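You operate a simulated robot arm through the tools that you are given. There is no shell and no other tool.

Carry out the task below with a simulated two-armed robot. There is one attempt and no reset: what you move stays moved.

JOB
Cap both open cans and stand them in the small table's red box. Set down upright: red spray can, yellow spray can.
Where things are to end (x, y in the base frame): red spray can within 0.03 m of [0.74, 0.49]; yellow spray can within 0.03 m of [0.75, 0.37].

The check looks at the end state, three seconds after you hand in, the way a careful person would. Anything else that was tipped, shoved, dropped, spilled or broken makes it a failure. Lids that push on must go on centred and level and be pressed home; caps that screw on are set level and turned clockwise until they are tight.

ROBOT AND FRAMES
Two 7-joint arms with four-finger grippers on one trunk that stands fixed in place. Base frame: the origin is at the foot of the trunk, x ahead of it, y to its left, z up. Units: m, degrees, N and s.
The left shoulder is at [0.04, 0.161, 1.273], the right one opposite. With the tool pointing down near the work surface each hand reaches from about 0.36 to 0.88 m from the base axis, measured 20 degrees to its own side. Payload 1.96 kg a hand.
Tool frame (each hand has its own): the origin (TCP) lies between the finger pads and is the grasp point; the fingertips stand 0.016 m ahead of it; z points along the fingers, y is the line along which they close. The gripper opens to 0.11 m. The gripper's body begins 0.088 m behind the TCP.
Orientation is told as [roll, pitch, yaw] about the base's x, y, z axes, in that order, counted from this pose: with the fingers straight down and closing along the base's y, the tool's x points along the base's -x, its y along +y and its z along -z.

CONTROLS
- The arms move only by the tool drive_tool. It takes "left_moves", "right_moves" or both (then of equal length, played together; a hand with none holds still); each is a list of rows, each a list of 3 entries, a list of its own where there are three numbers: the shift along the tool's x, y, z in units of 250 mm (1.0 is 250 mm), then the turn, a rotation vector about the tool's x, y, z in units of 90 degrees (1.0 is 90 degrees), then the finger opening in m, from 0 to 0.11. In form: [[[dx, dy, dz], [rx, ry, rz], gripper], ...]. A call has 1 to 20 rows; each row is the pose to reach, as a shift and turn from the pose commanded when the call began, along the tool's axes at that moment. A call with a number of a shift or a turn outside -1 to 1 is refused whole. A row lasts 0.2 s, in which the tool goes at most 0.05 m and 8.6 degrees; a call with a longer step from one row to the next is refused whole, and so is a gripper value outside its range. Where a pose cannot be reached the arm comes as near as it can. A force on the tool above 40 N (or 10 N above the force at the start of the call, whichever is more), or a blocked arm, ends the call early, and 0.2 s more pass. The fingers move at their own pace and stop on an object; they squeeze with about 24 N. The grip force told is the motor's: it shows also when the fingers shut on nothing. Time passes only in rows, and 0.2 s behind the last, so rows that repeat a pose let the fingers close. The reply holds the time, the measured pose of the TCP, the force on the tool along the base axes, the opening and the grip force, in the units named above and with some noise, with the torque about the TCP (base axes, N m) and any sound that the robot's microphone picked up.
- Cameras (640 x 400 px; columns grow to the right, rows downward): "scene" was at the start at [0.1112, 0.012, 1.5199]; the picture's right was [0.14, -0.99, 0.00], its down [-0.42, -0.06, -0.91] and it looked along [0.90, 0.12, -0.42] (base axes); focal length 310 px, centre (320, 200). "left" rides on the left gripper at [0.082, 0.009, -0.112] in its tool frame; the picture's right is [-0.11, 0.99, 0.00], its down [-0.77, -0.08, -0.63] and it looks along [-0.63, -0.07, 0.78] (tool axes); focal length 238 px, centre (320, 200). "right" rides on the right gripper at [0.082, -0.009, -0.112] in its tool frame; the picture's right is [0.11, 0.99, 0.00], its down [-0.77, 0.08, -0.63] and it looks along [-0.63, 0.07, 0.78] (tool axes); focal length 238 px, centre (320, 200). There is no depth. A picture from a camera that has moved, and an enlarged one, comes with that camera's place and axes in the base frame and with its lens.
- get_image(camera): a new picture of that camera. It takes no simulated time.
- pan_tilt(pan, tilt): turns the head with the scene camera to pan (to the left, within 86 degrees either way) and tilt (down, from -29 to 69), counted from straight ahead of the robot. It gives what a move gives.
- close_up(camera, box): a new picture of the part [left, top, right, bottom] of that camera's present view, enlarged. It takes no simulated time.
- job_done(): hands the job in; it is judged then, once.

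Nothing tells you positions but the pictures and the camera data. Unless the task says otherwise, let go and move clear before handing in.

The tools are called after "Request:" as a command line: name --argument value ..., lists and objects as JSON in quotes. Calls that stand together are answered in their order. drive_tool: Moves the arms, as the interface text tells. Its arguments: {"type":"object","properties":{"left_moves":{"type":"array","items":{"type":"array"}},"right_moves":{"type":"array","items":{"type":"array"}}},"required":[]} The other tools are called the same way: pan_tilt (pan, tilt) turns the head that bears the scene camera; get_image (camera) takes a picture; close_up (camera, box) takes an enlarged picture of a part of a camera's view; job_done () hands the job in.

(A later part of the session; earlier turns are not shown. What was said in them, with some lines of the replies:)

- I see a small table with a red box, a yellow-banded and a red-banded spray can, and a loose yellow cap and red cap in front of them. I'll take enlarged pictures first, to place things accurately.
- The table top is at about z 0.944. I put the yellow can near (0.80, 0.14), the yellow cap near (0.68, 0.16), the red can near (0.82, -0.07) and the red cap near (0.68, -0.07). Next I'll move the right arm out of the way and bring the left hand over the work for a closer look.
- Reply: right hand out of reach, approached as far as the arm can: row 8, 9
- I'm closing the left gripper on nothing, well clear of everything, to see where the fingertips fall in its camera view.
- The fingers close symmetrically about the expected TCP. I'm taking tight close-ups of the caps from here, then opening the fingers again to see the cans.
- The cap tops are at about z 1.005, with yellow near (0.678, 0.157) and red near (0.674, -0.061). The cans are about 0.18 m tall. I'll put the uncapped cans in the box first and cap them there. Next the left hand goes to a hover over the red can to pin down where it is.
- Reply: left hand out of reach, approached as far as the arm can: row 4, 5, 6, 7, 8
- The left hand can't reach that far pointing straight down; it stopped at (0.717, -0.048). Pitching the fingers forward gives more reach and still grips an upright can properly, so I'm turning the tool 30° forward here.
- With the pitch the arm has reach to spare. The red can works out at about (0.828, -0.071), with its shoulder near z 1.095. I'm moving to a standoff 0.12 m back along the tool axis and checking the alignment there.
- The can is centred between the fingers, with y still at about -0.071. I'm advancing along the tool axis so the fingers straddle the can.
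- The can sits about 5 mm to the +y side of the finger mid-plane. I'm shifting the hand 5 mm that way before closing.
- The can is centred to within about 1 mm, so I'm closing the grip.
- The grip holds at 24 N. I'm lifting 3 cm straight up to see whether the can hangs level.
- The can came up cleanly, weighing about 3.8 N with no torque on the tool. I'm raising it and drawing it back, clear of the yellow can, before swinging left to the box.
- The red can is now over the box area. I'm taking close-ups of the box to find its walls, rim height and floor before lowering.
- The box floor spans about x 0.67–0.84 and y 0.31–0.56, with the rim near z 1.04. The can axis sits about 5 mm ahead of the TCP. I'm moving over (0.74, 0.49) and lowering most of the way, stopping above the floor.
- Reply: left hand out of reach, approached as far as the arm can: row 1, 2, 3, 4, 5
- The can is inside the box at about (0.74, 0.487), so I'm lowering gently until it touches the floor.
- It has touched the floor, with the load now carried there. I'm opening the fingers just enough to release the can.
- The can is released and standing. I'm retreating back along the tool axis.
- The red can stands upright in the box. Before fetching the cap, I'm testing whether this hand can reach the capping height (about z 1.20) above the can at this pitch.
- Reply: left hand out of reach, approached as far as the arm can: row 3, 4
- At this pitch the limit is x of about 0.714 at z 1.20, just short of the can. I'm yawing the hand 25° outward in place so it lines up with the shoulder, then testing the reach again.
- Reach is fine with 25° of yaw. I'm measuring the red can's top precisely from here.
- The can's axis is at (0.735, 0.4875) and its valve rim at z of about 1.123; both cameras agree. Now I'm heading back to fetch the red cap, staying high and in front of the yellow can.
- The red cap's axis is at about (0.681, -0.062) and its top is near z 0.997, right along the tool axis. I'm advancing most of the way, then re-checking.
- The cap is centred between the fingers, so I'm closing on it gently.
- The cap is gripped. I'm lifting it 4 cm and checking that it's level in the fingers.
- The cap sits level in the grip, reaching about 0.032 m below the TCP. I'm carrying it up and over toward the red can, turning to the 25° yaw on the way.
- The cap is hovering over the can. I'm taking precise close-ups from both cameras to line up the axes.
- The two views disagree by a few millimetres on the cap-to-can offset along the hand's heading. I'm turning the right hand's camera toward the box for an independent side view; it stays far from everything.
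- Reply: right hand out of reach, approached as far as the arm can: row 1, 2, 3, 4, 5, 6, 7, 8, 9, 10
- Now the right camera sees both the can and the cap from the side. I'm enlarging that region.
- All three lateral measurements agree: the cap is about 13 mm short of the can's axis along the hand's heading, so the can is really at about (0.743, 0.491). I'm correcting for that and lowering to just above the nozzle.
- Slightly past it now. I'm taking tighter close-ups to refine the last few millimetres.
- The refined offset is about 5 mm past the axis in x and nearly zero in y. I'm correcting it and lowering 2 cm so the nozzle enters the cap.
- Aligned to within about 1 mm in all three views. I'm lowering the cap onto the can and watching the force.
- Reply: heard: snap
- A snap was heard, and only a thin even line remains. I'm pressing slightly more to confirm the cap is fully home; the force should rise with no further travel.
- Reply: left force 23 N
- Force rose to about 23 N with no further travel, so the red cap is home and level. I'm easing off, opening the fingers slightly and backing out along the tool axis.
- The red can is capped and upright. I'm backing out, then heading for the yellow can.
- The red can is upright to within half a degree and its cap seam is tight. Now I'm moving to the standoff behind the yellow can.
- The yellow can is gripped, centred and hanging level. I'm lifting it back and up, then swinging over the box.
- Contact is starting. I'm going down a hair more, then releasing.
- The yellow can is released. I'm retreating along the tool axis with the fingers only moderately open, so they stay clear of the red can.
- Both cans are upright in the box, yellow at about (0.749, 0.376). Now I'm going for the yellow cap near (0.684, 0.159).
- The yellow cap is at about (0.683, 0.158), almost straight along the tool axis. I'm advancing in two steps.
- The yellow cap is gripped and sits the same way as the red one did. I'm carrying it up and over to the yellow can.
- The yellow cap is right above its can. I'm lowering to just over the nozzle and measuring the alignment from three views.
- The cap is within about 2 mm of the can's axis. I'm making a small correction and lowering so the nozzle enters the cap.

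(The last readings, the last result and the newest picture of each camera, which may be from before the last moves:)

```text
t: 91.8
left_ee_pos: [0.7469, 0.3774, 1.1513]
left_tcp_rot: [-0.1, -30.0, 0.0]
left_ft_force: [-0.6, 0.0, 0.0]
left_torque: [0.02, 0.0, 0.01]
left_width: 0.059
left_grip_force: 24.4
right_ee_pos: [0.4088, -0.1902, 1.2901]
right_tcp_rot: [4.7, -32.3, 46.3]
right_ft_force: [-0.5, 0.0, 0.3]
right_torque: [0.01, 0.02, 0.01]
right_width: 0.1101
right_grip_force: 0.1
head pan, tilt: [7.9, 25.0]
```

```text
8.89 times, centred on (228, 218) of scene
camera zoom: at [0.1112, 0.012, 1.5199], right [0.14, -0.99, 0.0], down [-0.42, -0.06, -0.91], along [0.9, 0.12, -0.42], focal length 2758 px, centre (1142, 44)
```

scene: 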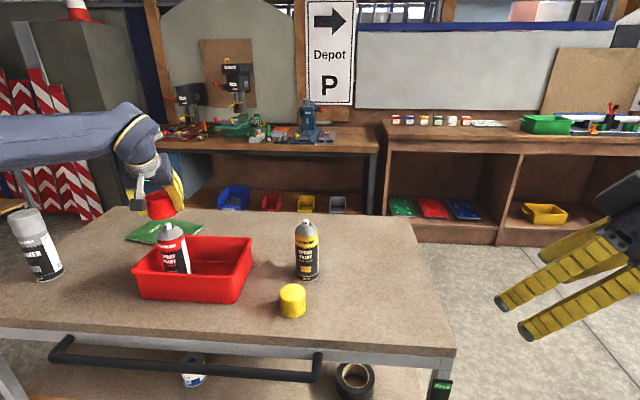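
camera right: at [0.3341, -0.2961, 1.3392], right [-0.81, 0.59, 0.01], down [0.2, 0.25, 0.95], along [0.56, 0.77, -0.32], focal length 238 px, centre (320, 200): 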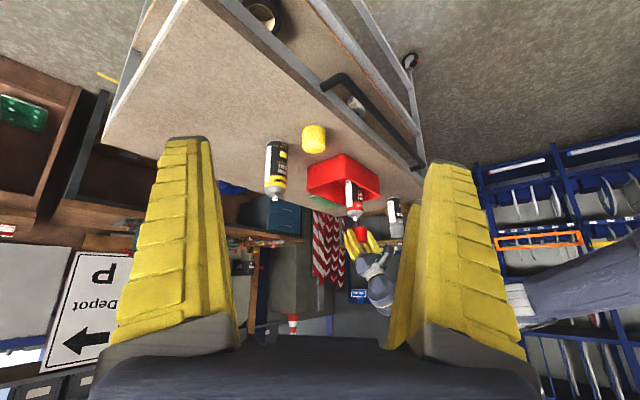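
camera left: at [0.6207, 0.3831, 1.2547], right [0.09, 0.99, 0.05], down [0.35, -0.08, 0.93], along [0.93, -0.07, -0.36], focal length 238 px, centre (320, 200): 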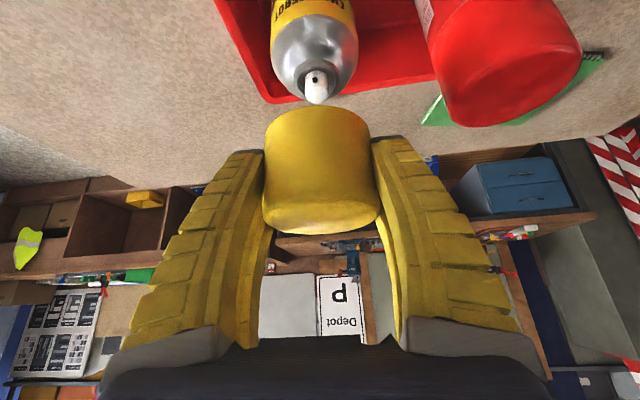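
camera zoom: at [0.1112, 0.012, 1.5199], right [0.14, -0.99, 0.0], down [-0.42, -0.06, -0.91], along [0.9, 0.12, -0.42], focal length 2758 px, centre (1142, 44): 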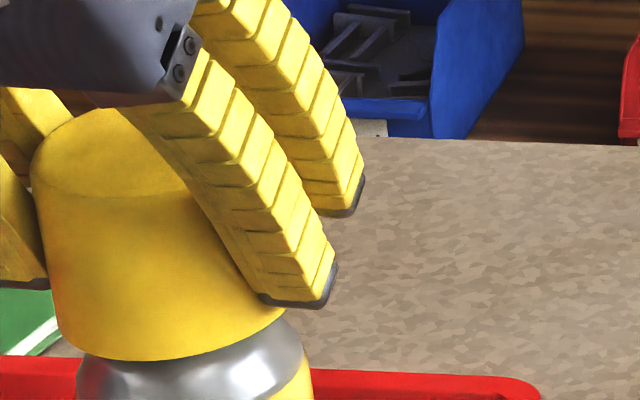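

Request:
close_up --camera "scene" --box '[200, 205, 250, 255]'

Request:
close_up --camera "right" --box '[326, 198, 356, 218]'

Request:
close_up --camera "left" --box '[240, 40, 400, 150]'

```text
8.00 times, centred on (225, 230) of scene
camera zoom: at [0.1112, 0.012, 1.5199], right [0.14, -0.99, 0.0], down [-0.42, -0.06, -0.91], along [0.9, 0.12, -0.42], focal length 2482 px, centre (1080, -40)
```

zoom: 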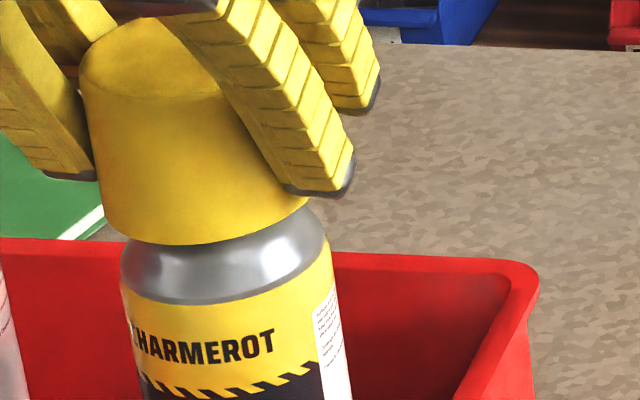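

```text
16.00 times, centred on (341, 208) of right
camera zoom: at [0.3343, -0.2958, 1.3393], right [-0.81, 0.59, 0.01], down [0.2, 0.25, 0.95], along [0.56, 0.77, -0.32], focal length 3814 px, centre (-16, 72)
```

zoom: 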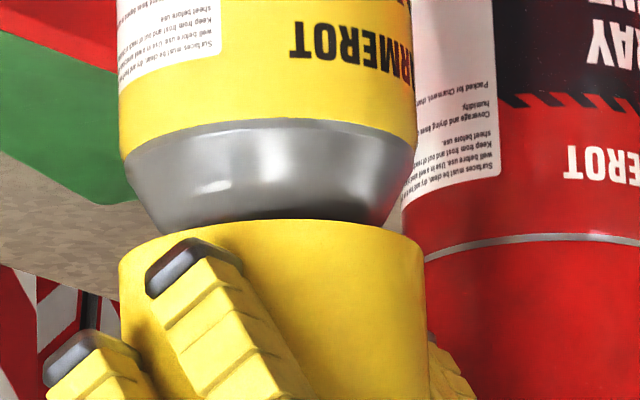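

```text
3.64 times, centred on (320, 95) of left
camera zoom: at [0.6194, 0.3855, 1.2079], right [0.09, 0.99, 0.05], down [0.35, -0.08, 0.93], along [0.93, -0.07, -0.36], focal length 867 px, centre (320, 582)
```

zoom: 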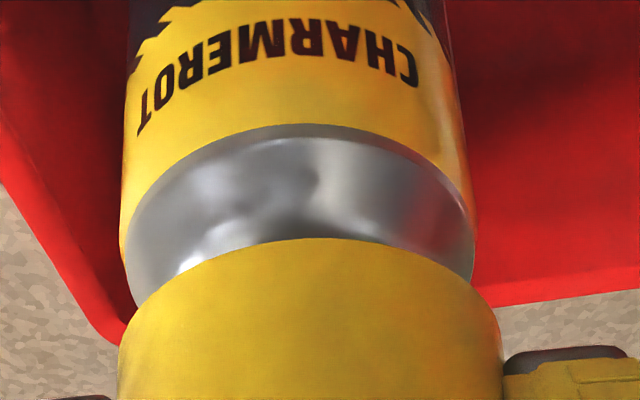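

Request:
drive_tool --left_moves '[[[0.0, -0.005, 0.0], [0, 0, 0], 0.0], [[0.009, -0.005, 0.0156], [0, 0, 0], 0.0], [[0.018, -0.005, 0.0312], [0, 0, 0], 0.0], [[0.018, -0.005, 0.0312], [0, 0, 0], 0.0]]'

Request:
close_up --camera "scene" --box '[200, 205, 250, 255]'

Request:
close_up --camera "right" --box '[326, 198, 356, 218]'

Request:
close_up --camera "left" --box '[240, 40, 400, 150]'

```text
t: 92.8
left_ee_pos: [0.7469, 0.3771, 1.1445]
left_tcp_rot: [-0.2, -30.0, 0.0]
left_ft_force: [0.1, 0.2, -0.2]
left_torque: [0.02, -0.01, 0.0]
left_width: 0.059
left_grip_force: 24.1
right_ee_pos: [0.4089, -0.1898, 1.2882]
right_tcp_rot: [4.7, -32.3, 46.3]
right_ft_force: [-0.5, 0.2, -0.4]
right_torque: [0.01, 0.01, 0.01]
right_width: 0.1099
right_grip_force: 0.1
head pan, tilt: [7.9, 25.0]
```

```text
8.00 times, centred on (225, 230) of scene
camera zoom: at [0.1112, 0.012, 1.5199], right [0.14, -0.99, 0.0], down [-0.42, -0.06, -0.91], along [0.9, 0.12, -0.42], focal length 2482 px, centre (1080, -40)
```

zoom: 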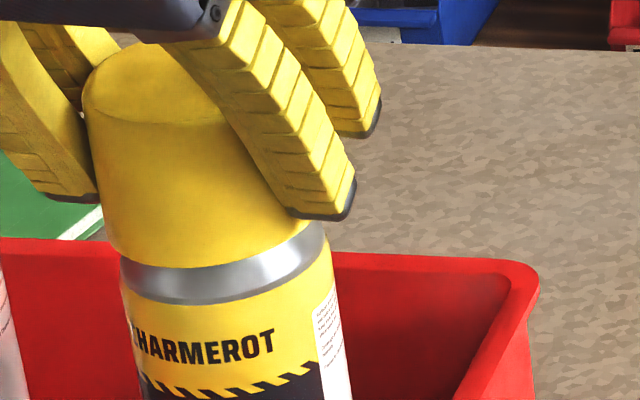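

```text
16.00 times, centred on (341, 208) of right
camera zoom: at [0.3343, -0.2958, 1.3393], right [-0.81, 0.59, 0.01], down [0.2, 0.25, 0.95], along [0.56, 0.77, -0.32], focal length 3814 px, centre (-16, 72)
```

zoom: 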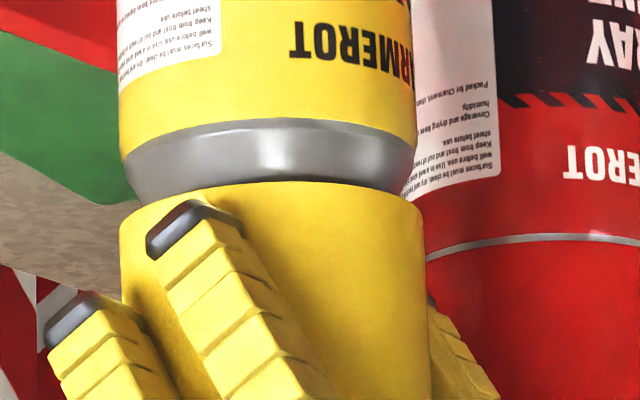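

```text
3.64 times, centred on (320, 95) of left
camera zoom: at [0.6192, 0.3859, 1.1998], right [0.09, 0.99, 0.05], down [0.35, -0.08, 0.93], along [0.93, -0.07, -0.36], focal length 867 px, centre (320, 582)
```

zoom: 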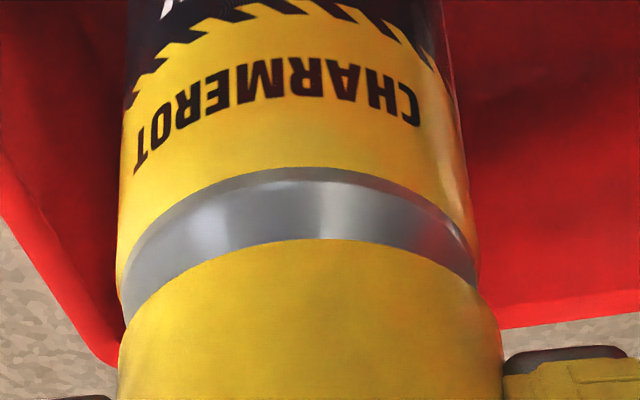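

Request:
drive_tool --left_moves '[[[0.0, -0.005, 0.0], [0, 0, 0], 0.0], [[0.006, -0.005, 0.0104], [0, 0, 0], 0.0], [[0.012, -0.005, 0.0208], [0, 0, 0], 0.0], [[0.012, -0.005, 0.0208], [0, 0, 0], 0.0]]'

Request:
close_up --camera "scene" --box '[200, 205, 250, 255]'

Request:
close_up --camera "right" --box '[326, 198, 356, 218]'

Request:
close_up --camera "left" --box '[240, 40, 400, 150]'

```text
t: 93.8
left_ee_pos: [0.7459, 0.3755, 1.1378]
left_tcp_rot: [-0.1, -29.9, -0.1]
left_ft_force: [-0.3, -0.4, 0.7]
left_torque: [-0.01, 0.0, 0.01]
left_width: 0.0591
left_grip_force: 24.4
right_ee_pos: [0.409, -0.1911, 1.2898]
right_tcp_rot: [4.7, -32.3, 46.2]
right_ft_force: [-0.4, 0.2, 0.3]
right_torque: [0.01, -0.01, 0.04]
right_width: 0.1103
right_grip_force: 0.0
head pan, tilt: [7.9, 25.0]
```

```text
8.00 times, centred on (225, 230) of scene
camera zoom: at [0.1112, 0.012, 1.5199], right [0.14, -0.99, 0.0], down [-0.42, -0.06, -0.91], along [0.9, 0.12, -0.42], focal length 2482 px, centre (1080, -40)
```

zoom: 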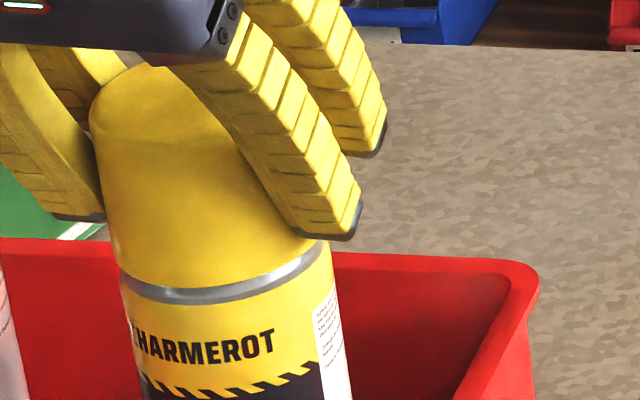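

```text
16.00 times, centred on (341, 208) of right
camera zoom: at [0.3343, -0.2958, 1.3393], right [-0.81, 0.59, 0.01], down [0.2, 0.25, 0.95], along [0.56, 0.77, -0.32], focal length 3814 px, centre (-16, 72)
```

zoom: 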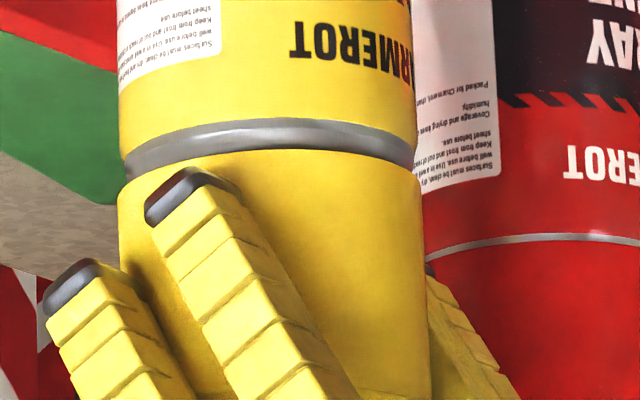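

```text
3.64 times, centred on (320, 95) of left
camera zoom: at [0.6184, 0.3844, 1.1933], right [0.09, 0.99, 0.05], down [0.35, -0.08, 0.93], along [0.93, -0.07, -0.36], focal length 867 px, centre (320, 582)
```

zoom: 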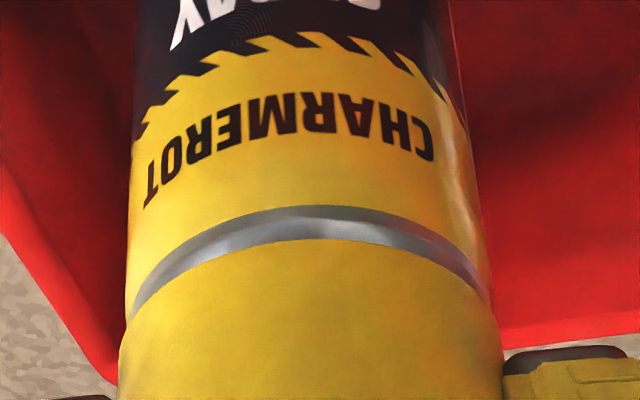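

Aligned to within 1 mm in every view. I'm pressing it on in small steps.

Request:
drive_tool --left_moves '[[[0.003, 0, 0.0052], [0, 0, 0], 0.0], [[0.006, 0, 0.0104], [0, 0, 0], 0.0], [[0.006, 0, 0.0104], [0, 0, 0], 0.0]]'

Request:
drive_tool --left_moves '[[[0.002, 0, 0.0035], [0, 0, 0], 0.0], [[0.004, 0, 0.007], [0, 0, 0], 0.0], [[0.004, 0, 0.007], [0, 0, 0], 0.0]]'

```text
t: 94.6
left_ee_pos: [0.7465, 0.376, 1.1355]
left_tcp_rot: [-0.1, -30.1, 0.0]
left_ft_force: [-0.1, 0.2, -0.9]
left_torque: [0.01, 0.0, 0.02]
left_width: 0.0591
left_grip_force: 24.4
right_ee_pos: [0.4097, -0.19, 1.2886]
right_tcp_rot: [4.6, -32.3, 46.3]
right_ft_force: [-0.1, 0.5, 0.0]
right_torque: [0.0, 0.03, 0.03]
right_width: 0.1099
right_grip_force: 0.0
head pan, tilt: [7.9, 25.0]
```

```text
t: 95.4
left_ee_pos: [0.7467, 0.3759, 1.1325]
left_tcp_rot: [-0.1, -30.0, 0.0]
left_ft_force: [-0.1, -0.7, 0.5]
left_torque: [-0.02, 0.02, -0.01]
left_width: 0.0592
left_grip_force: 24.3
right_ee_pos: [0.4104, -0.1907, 1.2889]
right_tcp_rot: [4.6, -32.3, 46.2]
right_ft_force: [-0.5, -0.1, -0.3]
right_torque: [0.01, -0.02, 0.01]
right_width: 0.1101
right_grip_force: 0.0
head pan, tilt: [7.9, 25.0]
```

Request:
drive_tool --left_moves '[[[0.002, 0, 0.0035], [0, 0, 0], 0.0], [[0.004, 0, 0.007], [0, 0, 0], 0.0], [[0.004, 0, 0.007], [0, 0, 0], 0.0]]'

Request:
close_up --camera "right" --box '[326, 198, 356, 218]'

Request:
close_up --camera "scene" --box '[200, 205, 250, 255]'

```text
t: 96.2
left_ee_pos: [0.7458, 0.3751, 1.1316]
left_tcp_rot: [-0.1, -30.1, 0.1]
left_ft_force: [1.2, 1.7, 12.2]
left_torque: [0.05, 0.11, 0.0]
left_width: 0.0591
left_grip_force: 23.9
right_ee_pos: [0.409, -0.1902, 1.2895]
right_tcp_rot: [4.6, -32.3, 46.3]
right_ft_force: [-0.1, -0.6, -0.1]
right_torque: [0.0, -0.01, 0.01]
right_width: 0.1101
right_grip_force: 0.1
head pan, tilt: [7.9, 25.0]
heard: snap
```

```text
16.00 times, centred on (341, 208) of right
camera zoom: at [0.3339, -0.2959, 1.3394], right [-0.81, 0.59, 0.01], down [0.19, 0.25, 0.95], along [0.56, 0.77, -0.32], focal length 3814 px, centre (-16, 72)
```

zoom: 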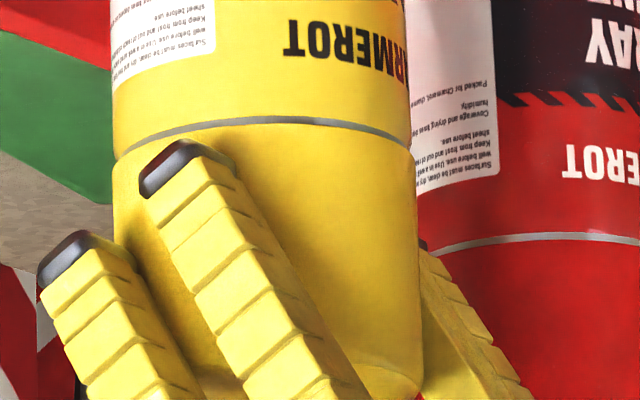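

```text
8.00 times, centred on (225, 230) of scene
camera zoom: at [0.1107, 0.0118, 1.52], right [0.14, -0.99, 0.0], down [-0.42, -0.06, -0.91], along [0.9, 0.12, -0.42], focal length 2482 px, centre (1080, -40)
```

zoom: 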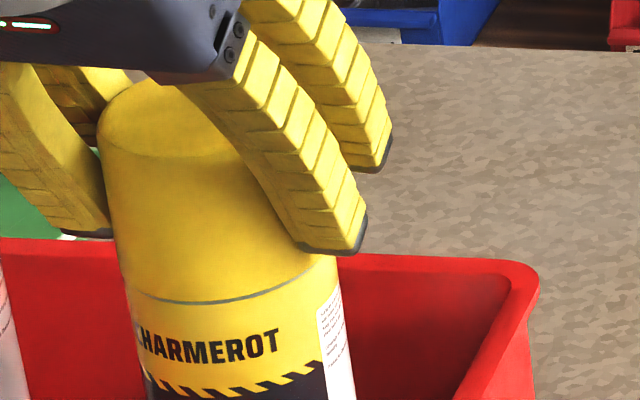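

A snap was heard for the yellow cap too. I'm pressing slightly more to confirm it's home, as I did with the red one.

Request:
drive_tool --left_moves '[[[0.0015, 0, 0.0026], [0, 0, 0], 0.0], [[0.003, 0, 0.0052], [0, 0, 0], 0.0], [[0.003, 0, 0.0052], [0, 0, 0], 0.0]]'

Request:
close_up --camera "right" --box '[326, 198, 356, 218]'

Request:
close_up --camera "scene" --box '[200, 205, 250, 255]'

```text
t: 97.0
left_ee_pos: [0.7456, 0.3744, 1.1303]
left_tcp_rot: [0.0, -30.1, -0.1]
left_ft_force: [4.1, 2.2, 22.8]
left_torque: [0.02, 0.04, 0.06]
left_width: 0.0596
left_grip_force: 24.0
right_ee_pos: [0.4086, -0.1908, 1.2896]
right_tcp_rot: [4.6, -32.3, 46.2]
right_ft_force: [-0.4, 0.4, -0.6]
right_torque: [-0.05, -0.03, -0.01]
right_width: 0.1101
right_grip_force: 0.1
head pan, tilt: [7.9, 25.0]
```

```text
16.00 times, centred on (341, 208) of right
camera zoom: at [0.3335, -0.2962, 1.3394], right [-0.81, 0.59, 0.01], down [0.19, 0.25, 0.95], along [0.56, 0.77, -0.32], focal length 3814 px, centre (-16, 72)
```

zoom: 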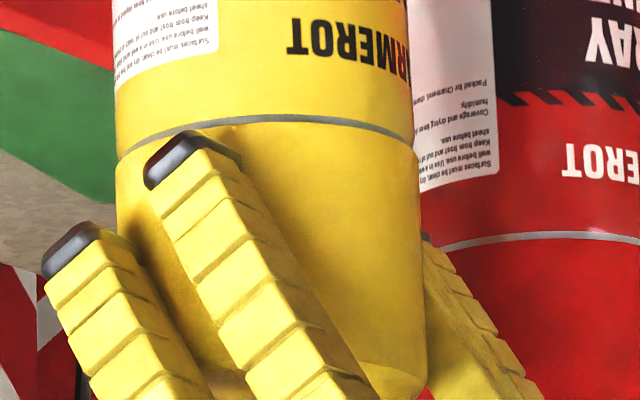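

```text
8.00 times, centred on (225, 230) of scene
camera zoom: at [0.1103, 0.0115, 1.52], right [0.14, -0.99, 0.0], down [-0.42, -0.06, -0.91], along [0.9, 0.12, -0.42], focal length 2482 px, centre (1080, -40)
```

zoom: 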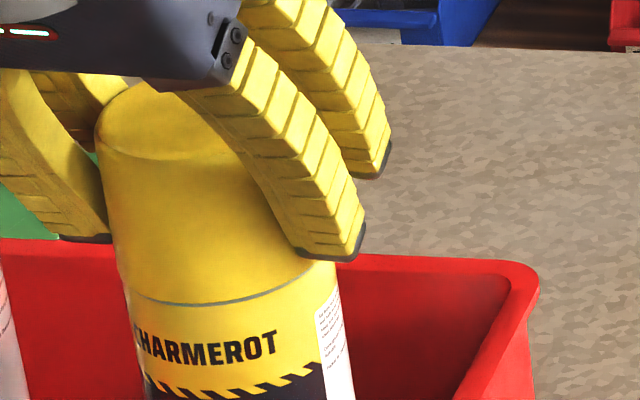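

Force rose to 23 N with no more travel, so the cap is home and level. I'm easing off, releasing with a modest opening and backing out.

Request:
drive_tool --left_moves '[[[-0.003, 0, -0.0052], [0, 0, 0], 0.0], [[-0.003, 0, -0.0052], [0, 0, 0], 0.064], [[-0.003, 0, -0.0052], [0, 0, 0], 0.07], [[-0.003, 0, -0.0052], [0, 0, 0], 0.078], [[-0.003, 0, -0.0052], [0, 0, 0], 0.084], [[-0.003, 0, -0.0052], [0, 0, 0], 0.084]]'

Request:
get_image --camera "left"

Request:
close_up --camera "right" --box '[310, 150, 390, 250]'

```text
t: 98.4
left_ee_pos: [0.7453, 0.3748, 1.13]
left_tcp_rot: [-0.2, -29.9, 0.0]
left_ft_force: [0.0, -0.5, 0.2]
left_torque: [0.0, -0.02, -0.02]
left_width: 0.0862
left_grip_force: 2.0
right_ee_pos: [0.4092, -0.1906, 1.2897]
right_tcp_rot: [4.8, -32.3, 46.1]
right_ft_force: [-0.9, -0.1, -0.6]
right_torque: [-0.02, 0.0, 0.01]
right_width: 0.1101
right_grip_force: 0.1
head pan, tilt: [7.9, 25.0]
```

```text
taken
camera left: at [0.6178, 0.3831, 1.1858], right [0.09, 0.99, 0.05], down [0.35, -0.08, 0.93], along [0.93, -0.07, -0.36], focal length 238 px, centre (320, 200)
```

left: 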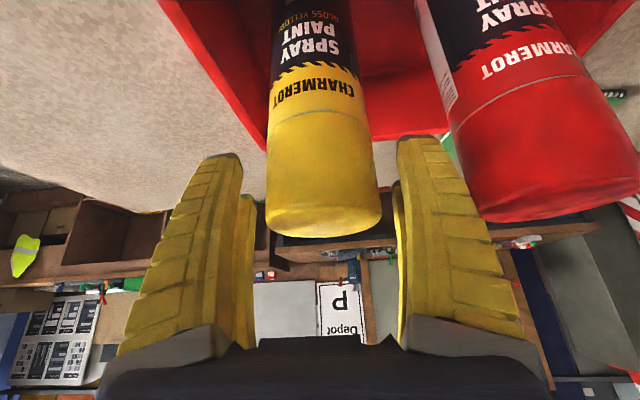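

```text
4.00 times, centred on (350, 200) of right
camera zoom: at [0.3343, -0.2958, 1.3393], right [-0.81, 0.59, 0.01], down [0.2, 0.25, 0.95], along [0.56, 0.77, -0.32], focal length 953 px, centre (200, 200)
```

zoom: 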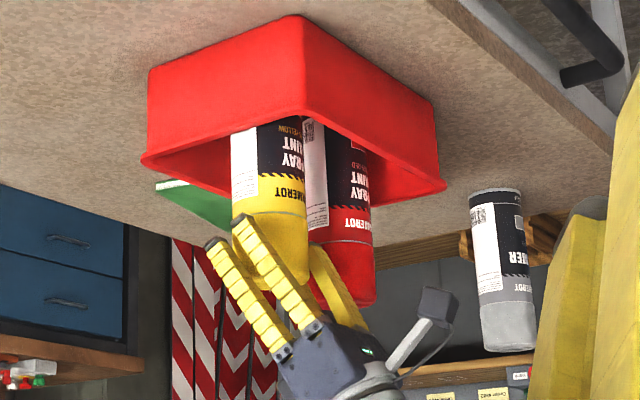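

Request:
drive_tool --left_moves '[[[0, 0, -0.05], [0, 0, 0], 0.084], [[0, 0, -0.13], [0, 0, 0], 0.086], [[0, 0, -0.23], [0, 0, 0], 0.09], [[0, 0, -0.34], [0, 0, 0], 0.09], [[0, 0, -0.46], [0, 0, 0], 0.09], [[0, 0, -0.58], [0, 0, 0], 0.09], [[0, 0, -0.66], [0, 0, 0], 0.1], [[0, 0, -0.66], [0, 0, 0], 0.1]]'

Request:
get_image --camera "left"

Request:
close_up --camera "scene" --box '[120, 190, 270, 310]'

Request:
close_up --camera "right" --box '[310, 150, 390, 250]'

```text
t: 100.2
left_ee_pos: [0.6628, 0.374, 1.2735]
left_tcp_rot: [-0.1, -30.0, 0.0]
left_ft_force: [0.0, 0.7, 0.3]
left_torque: [0.0, 0.0, 0.03]
left_width: 0.1012
left_grip_force: 1.1
right_ee_pos: [0.4095, -0.1905, 1.2897]
right_tcp_rot: [4.6, -32.3, 46.2]
right_ft_force: [-0.2, 0.5, -0.1]
right_torque: [-0.03, 0.03, -0.03]
right_width: 0.1104
right_grip_force: 0.2
head pan, tilt: [7.9, 25.0]
```

```text
taken
camera left: at [0.5349, 0.3836, 1.3292], right [0.09, 0.99, 0.05], down [0.35, -0.08, 0.93], along [0.93, -0.07, -0.36], focal length 238 px, centre (320, 200)
```

left: 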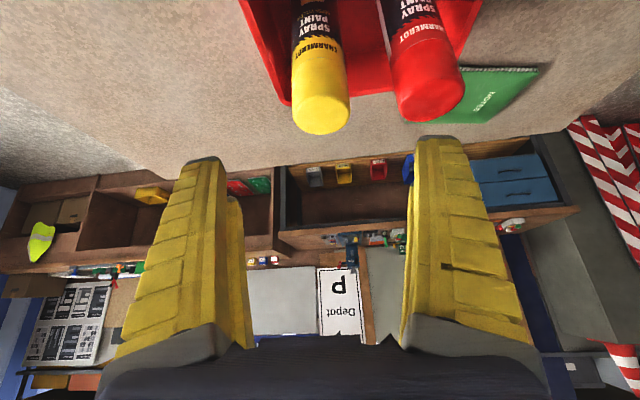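

```text
3.33 times, centred on (195, 250) of scene
camera zoom: at [0.111, 0.012, 1.5199], right [0.14, -0.99, 0.0], down [-0.42, -0.06, -0.91], along [0.9, 0.12, -0.42], focal length 1034 px, centre (737, 33)
```

zoom: 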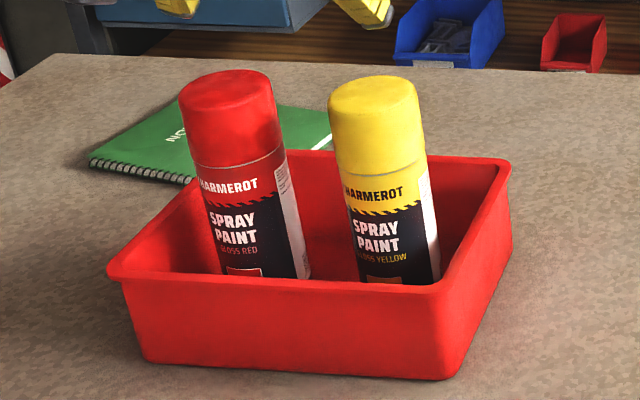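

```text
4.00 times, centred on (350, 200) of right
camera zoom: at [0.3342, -0.2958, 1.3394], right [-0.81, 0.59, 0.01], down [0.2, 0.25, 0.95], along [0.56, 0.77, -0.32], focal length 953 px, centre (200, 200)
```

zoom: 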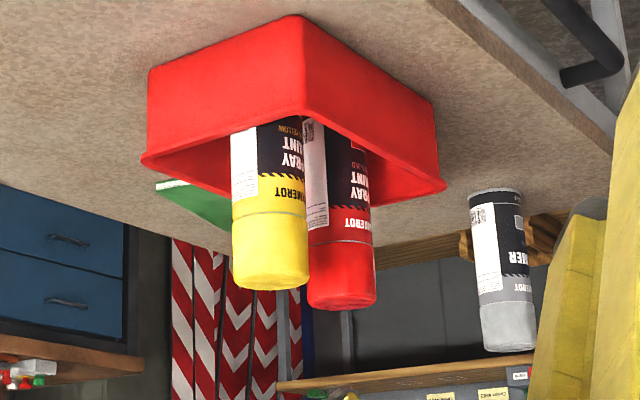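

Both cans are capped. I'm checking the seams closely from all three cameras, and the rest of the table.

Request:
close_up --camera "scene" --box '[165, 205, 255, 260]'

Request:
close_up --camera "right" --box '[350, 195, 400, 235]'

Request:
close_up --camera "right" --box '[345, 185, 385, 235]'

Request:
close_up --camera "left" --box '[270, 0, 490, 140]'

Request:
get_image --camera "scene"

```text
7.11 times, centred on (210, 232) of scene
camera zoom: at [0.111, 0.012, 1.5199], right [0.14, -0.99, 0.0], down [-0.42, -0.06, -0.91], along [0.9, 0.12, -0.42], focal length 2206 px, centre (1102, -31)
```

zoom: 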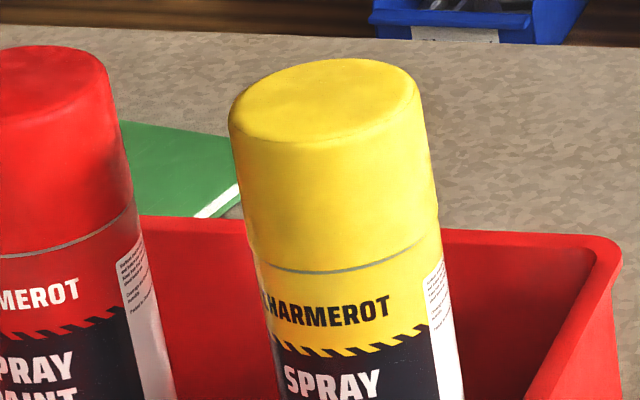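

```text
10.00 times, centred on (375, 215) of right
camera zoom: at [0.3342, -0.2958, 1.3394], right [-0.81, 0.59, 0.01], down [0.2, 0.25, 0.95], along [0.56, 0.77, -0.32], focal length 2384 px, centre (-230, 50)
```

zoom: 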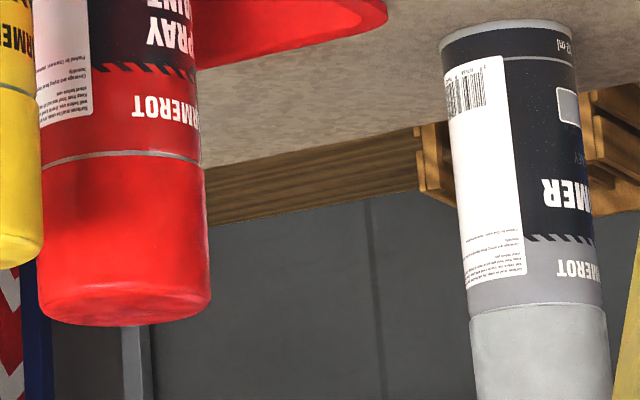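

```text
8.00 times, centred on (365, 210) of right
camera zoom: at [0.3342, -0.2958, 1.3394], right [-0.81, 0.59, 0.01], down [0.2, 0.25, 0.95], along [0.56, 0.77, -0.32], focal length 1907 px, centre (-40, 120)
```

zoom: 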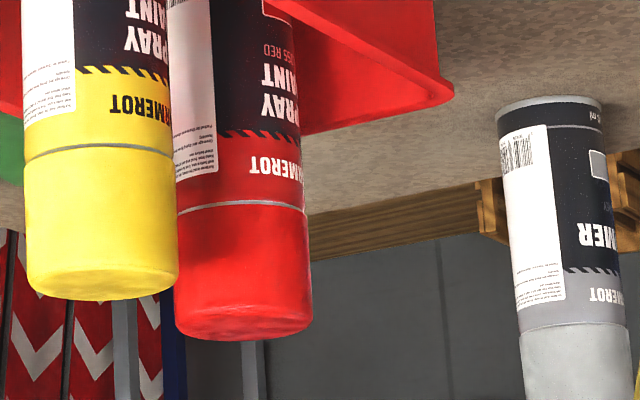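

```text
2.86 times, centred on (380, 70) of left
camera zoom: at [0.5349, 0.3836, 1.3292], right [0.09, 0.99, 0.05], down [0.35, -0.08, 0.93], along [0.93, -0.07, -0.36], focal length 681 px, centre (149, 571)
```

zoom: 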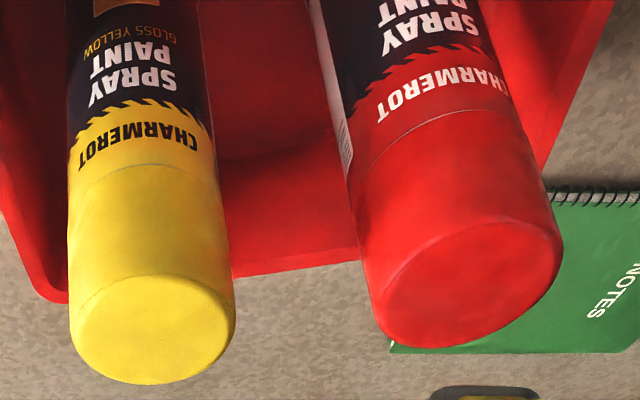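

```text
taken
```

scene: 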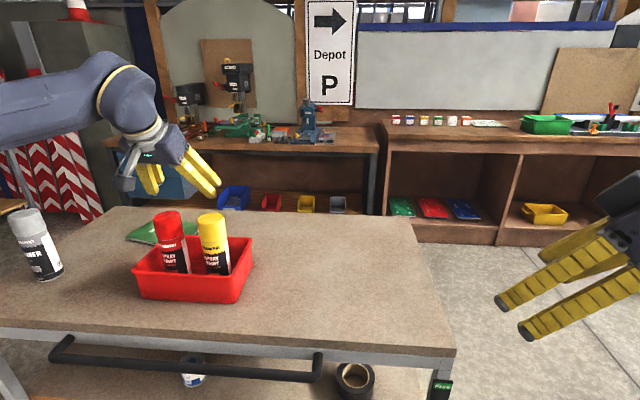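

Both caps sit level with tight seams, and the notebook, primer can and box are undisturbed. I'm drawing the left hand further back before handing in.

Request:
drive_tool --left_moves '[[[0.069, 0, -0.04], [0, 0, 0], 0.1], [[0.139, 0, -0.08], [0, 0, 0], 0.1], [[0.208, 0, -0.12], [0, 0, 0], 0.1], [[0.277, 0, -0.16], [0, 0, 0], 0.1], [[0.346, 0, -0.2], [0, 0, 0], 0.1], [[0.346, 0, -0.2], [0, 0, 0], 0.1]]'

Request:
get_image --camera "scene"

```text
t: 101.6
left_ee_pos: [0.5627, 0.3767, 1.2727]
left_tcp_rot: [-0.2, -30.1, -0.1]
left_ft_force: [0.1, -1.1, -0.9]
left_torque: [0.02, 0.0, -0.01]
left_width: 0.1014
left_grip_force: 0.1
right_ee_pos: [0.4087, -0.1899, 1.2896]
right_tcp_rot: [4.7, -32.4, 46.1]
right_ft_force: [-0.6, 0.8, 0.0]
right_torque: [-0.02, -0.01, -0.02]
right_width: 0.1104
right_grip_force: 0.0
head pan, tilt: [7.9, 25.0]
```

```text
taken
```

scene: 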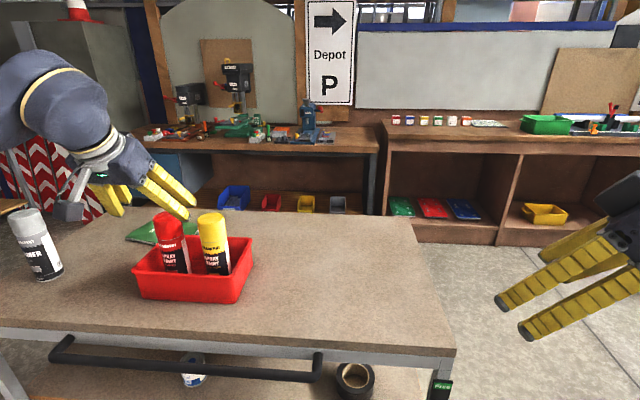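

Both capped cans stand upright in the red box, red at about (0.742, 0.490) and yellow at about (0.747, 0.375). The hands are clear and nothing else was disturbed, so I'm handing in.

Request:
job_done

```text
The job is handed in.
```

Both spray cans are capped and standing upright in the red box, and the job is handed in. I have not seen the result of the check.

| Can | Where it stands (x, y) | Target | Estimated distance off |
|---|---|---|---|
| Red | about (0.742, 0.490) | (0.74, 0.49) | about 2 mm |
| Yellow | about (0.747, 0.375) | (0.75, 0.37) | about 6 mm |

- **Positions:** these come from the hand readings and camera pictures, so they could be a few millimetres out. That is well inside the 0.03 m allowed.
- **Caps:** each cap snapped on. Pressing on to about 23 N moved it no further, and the seams look level and tight from all three cameras.
- **Everything else:** the box, the notebook and the grey primer can look undisturbed in the last pictures. Both hands are open and clear of the cans.
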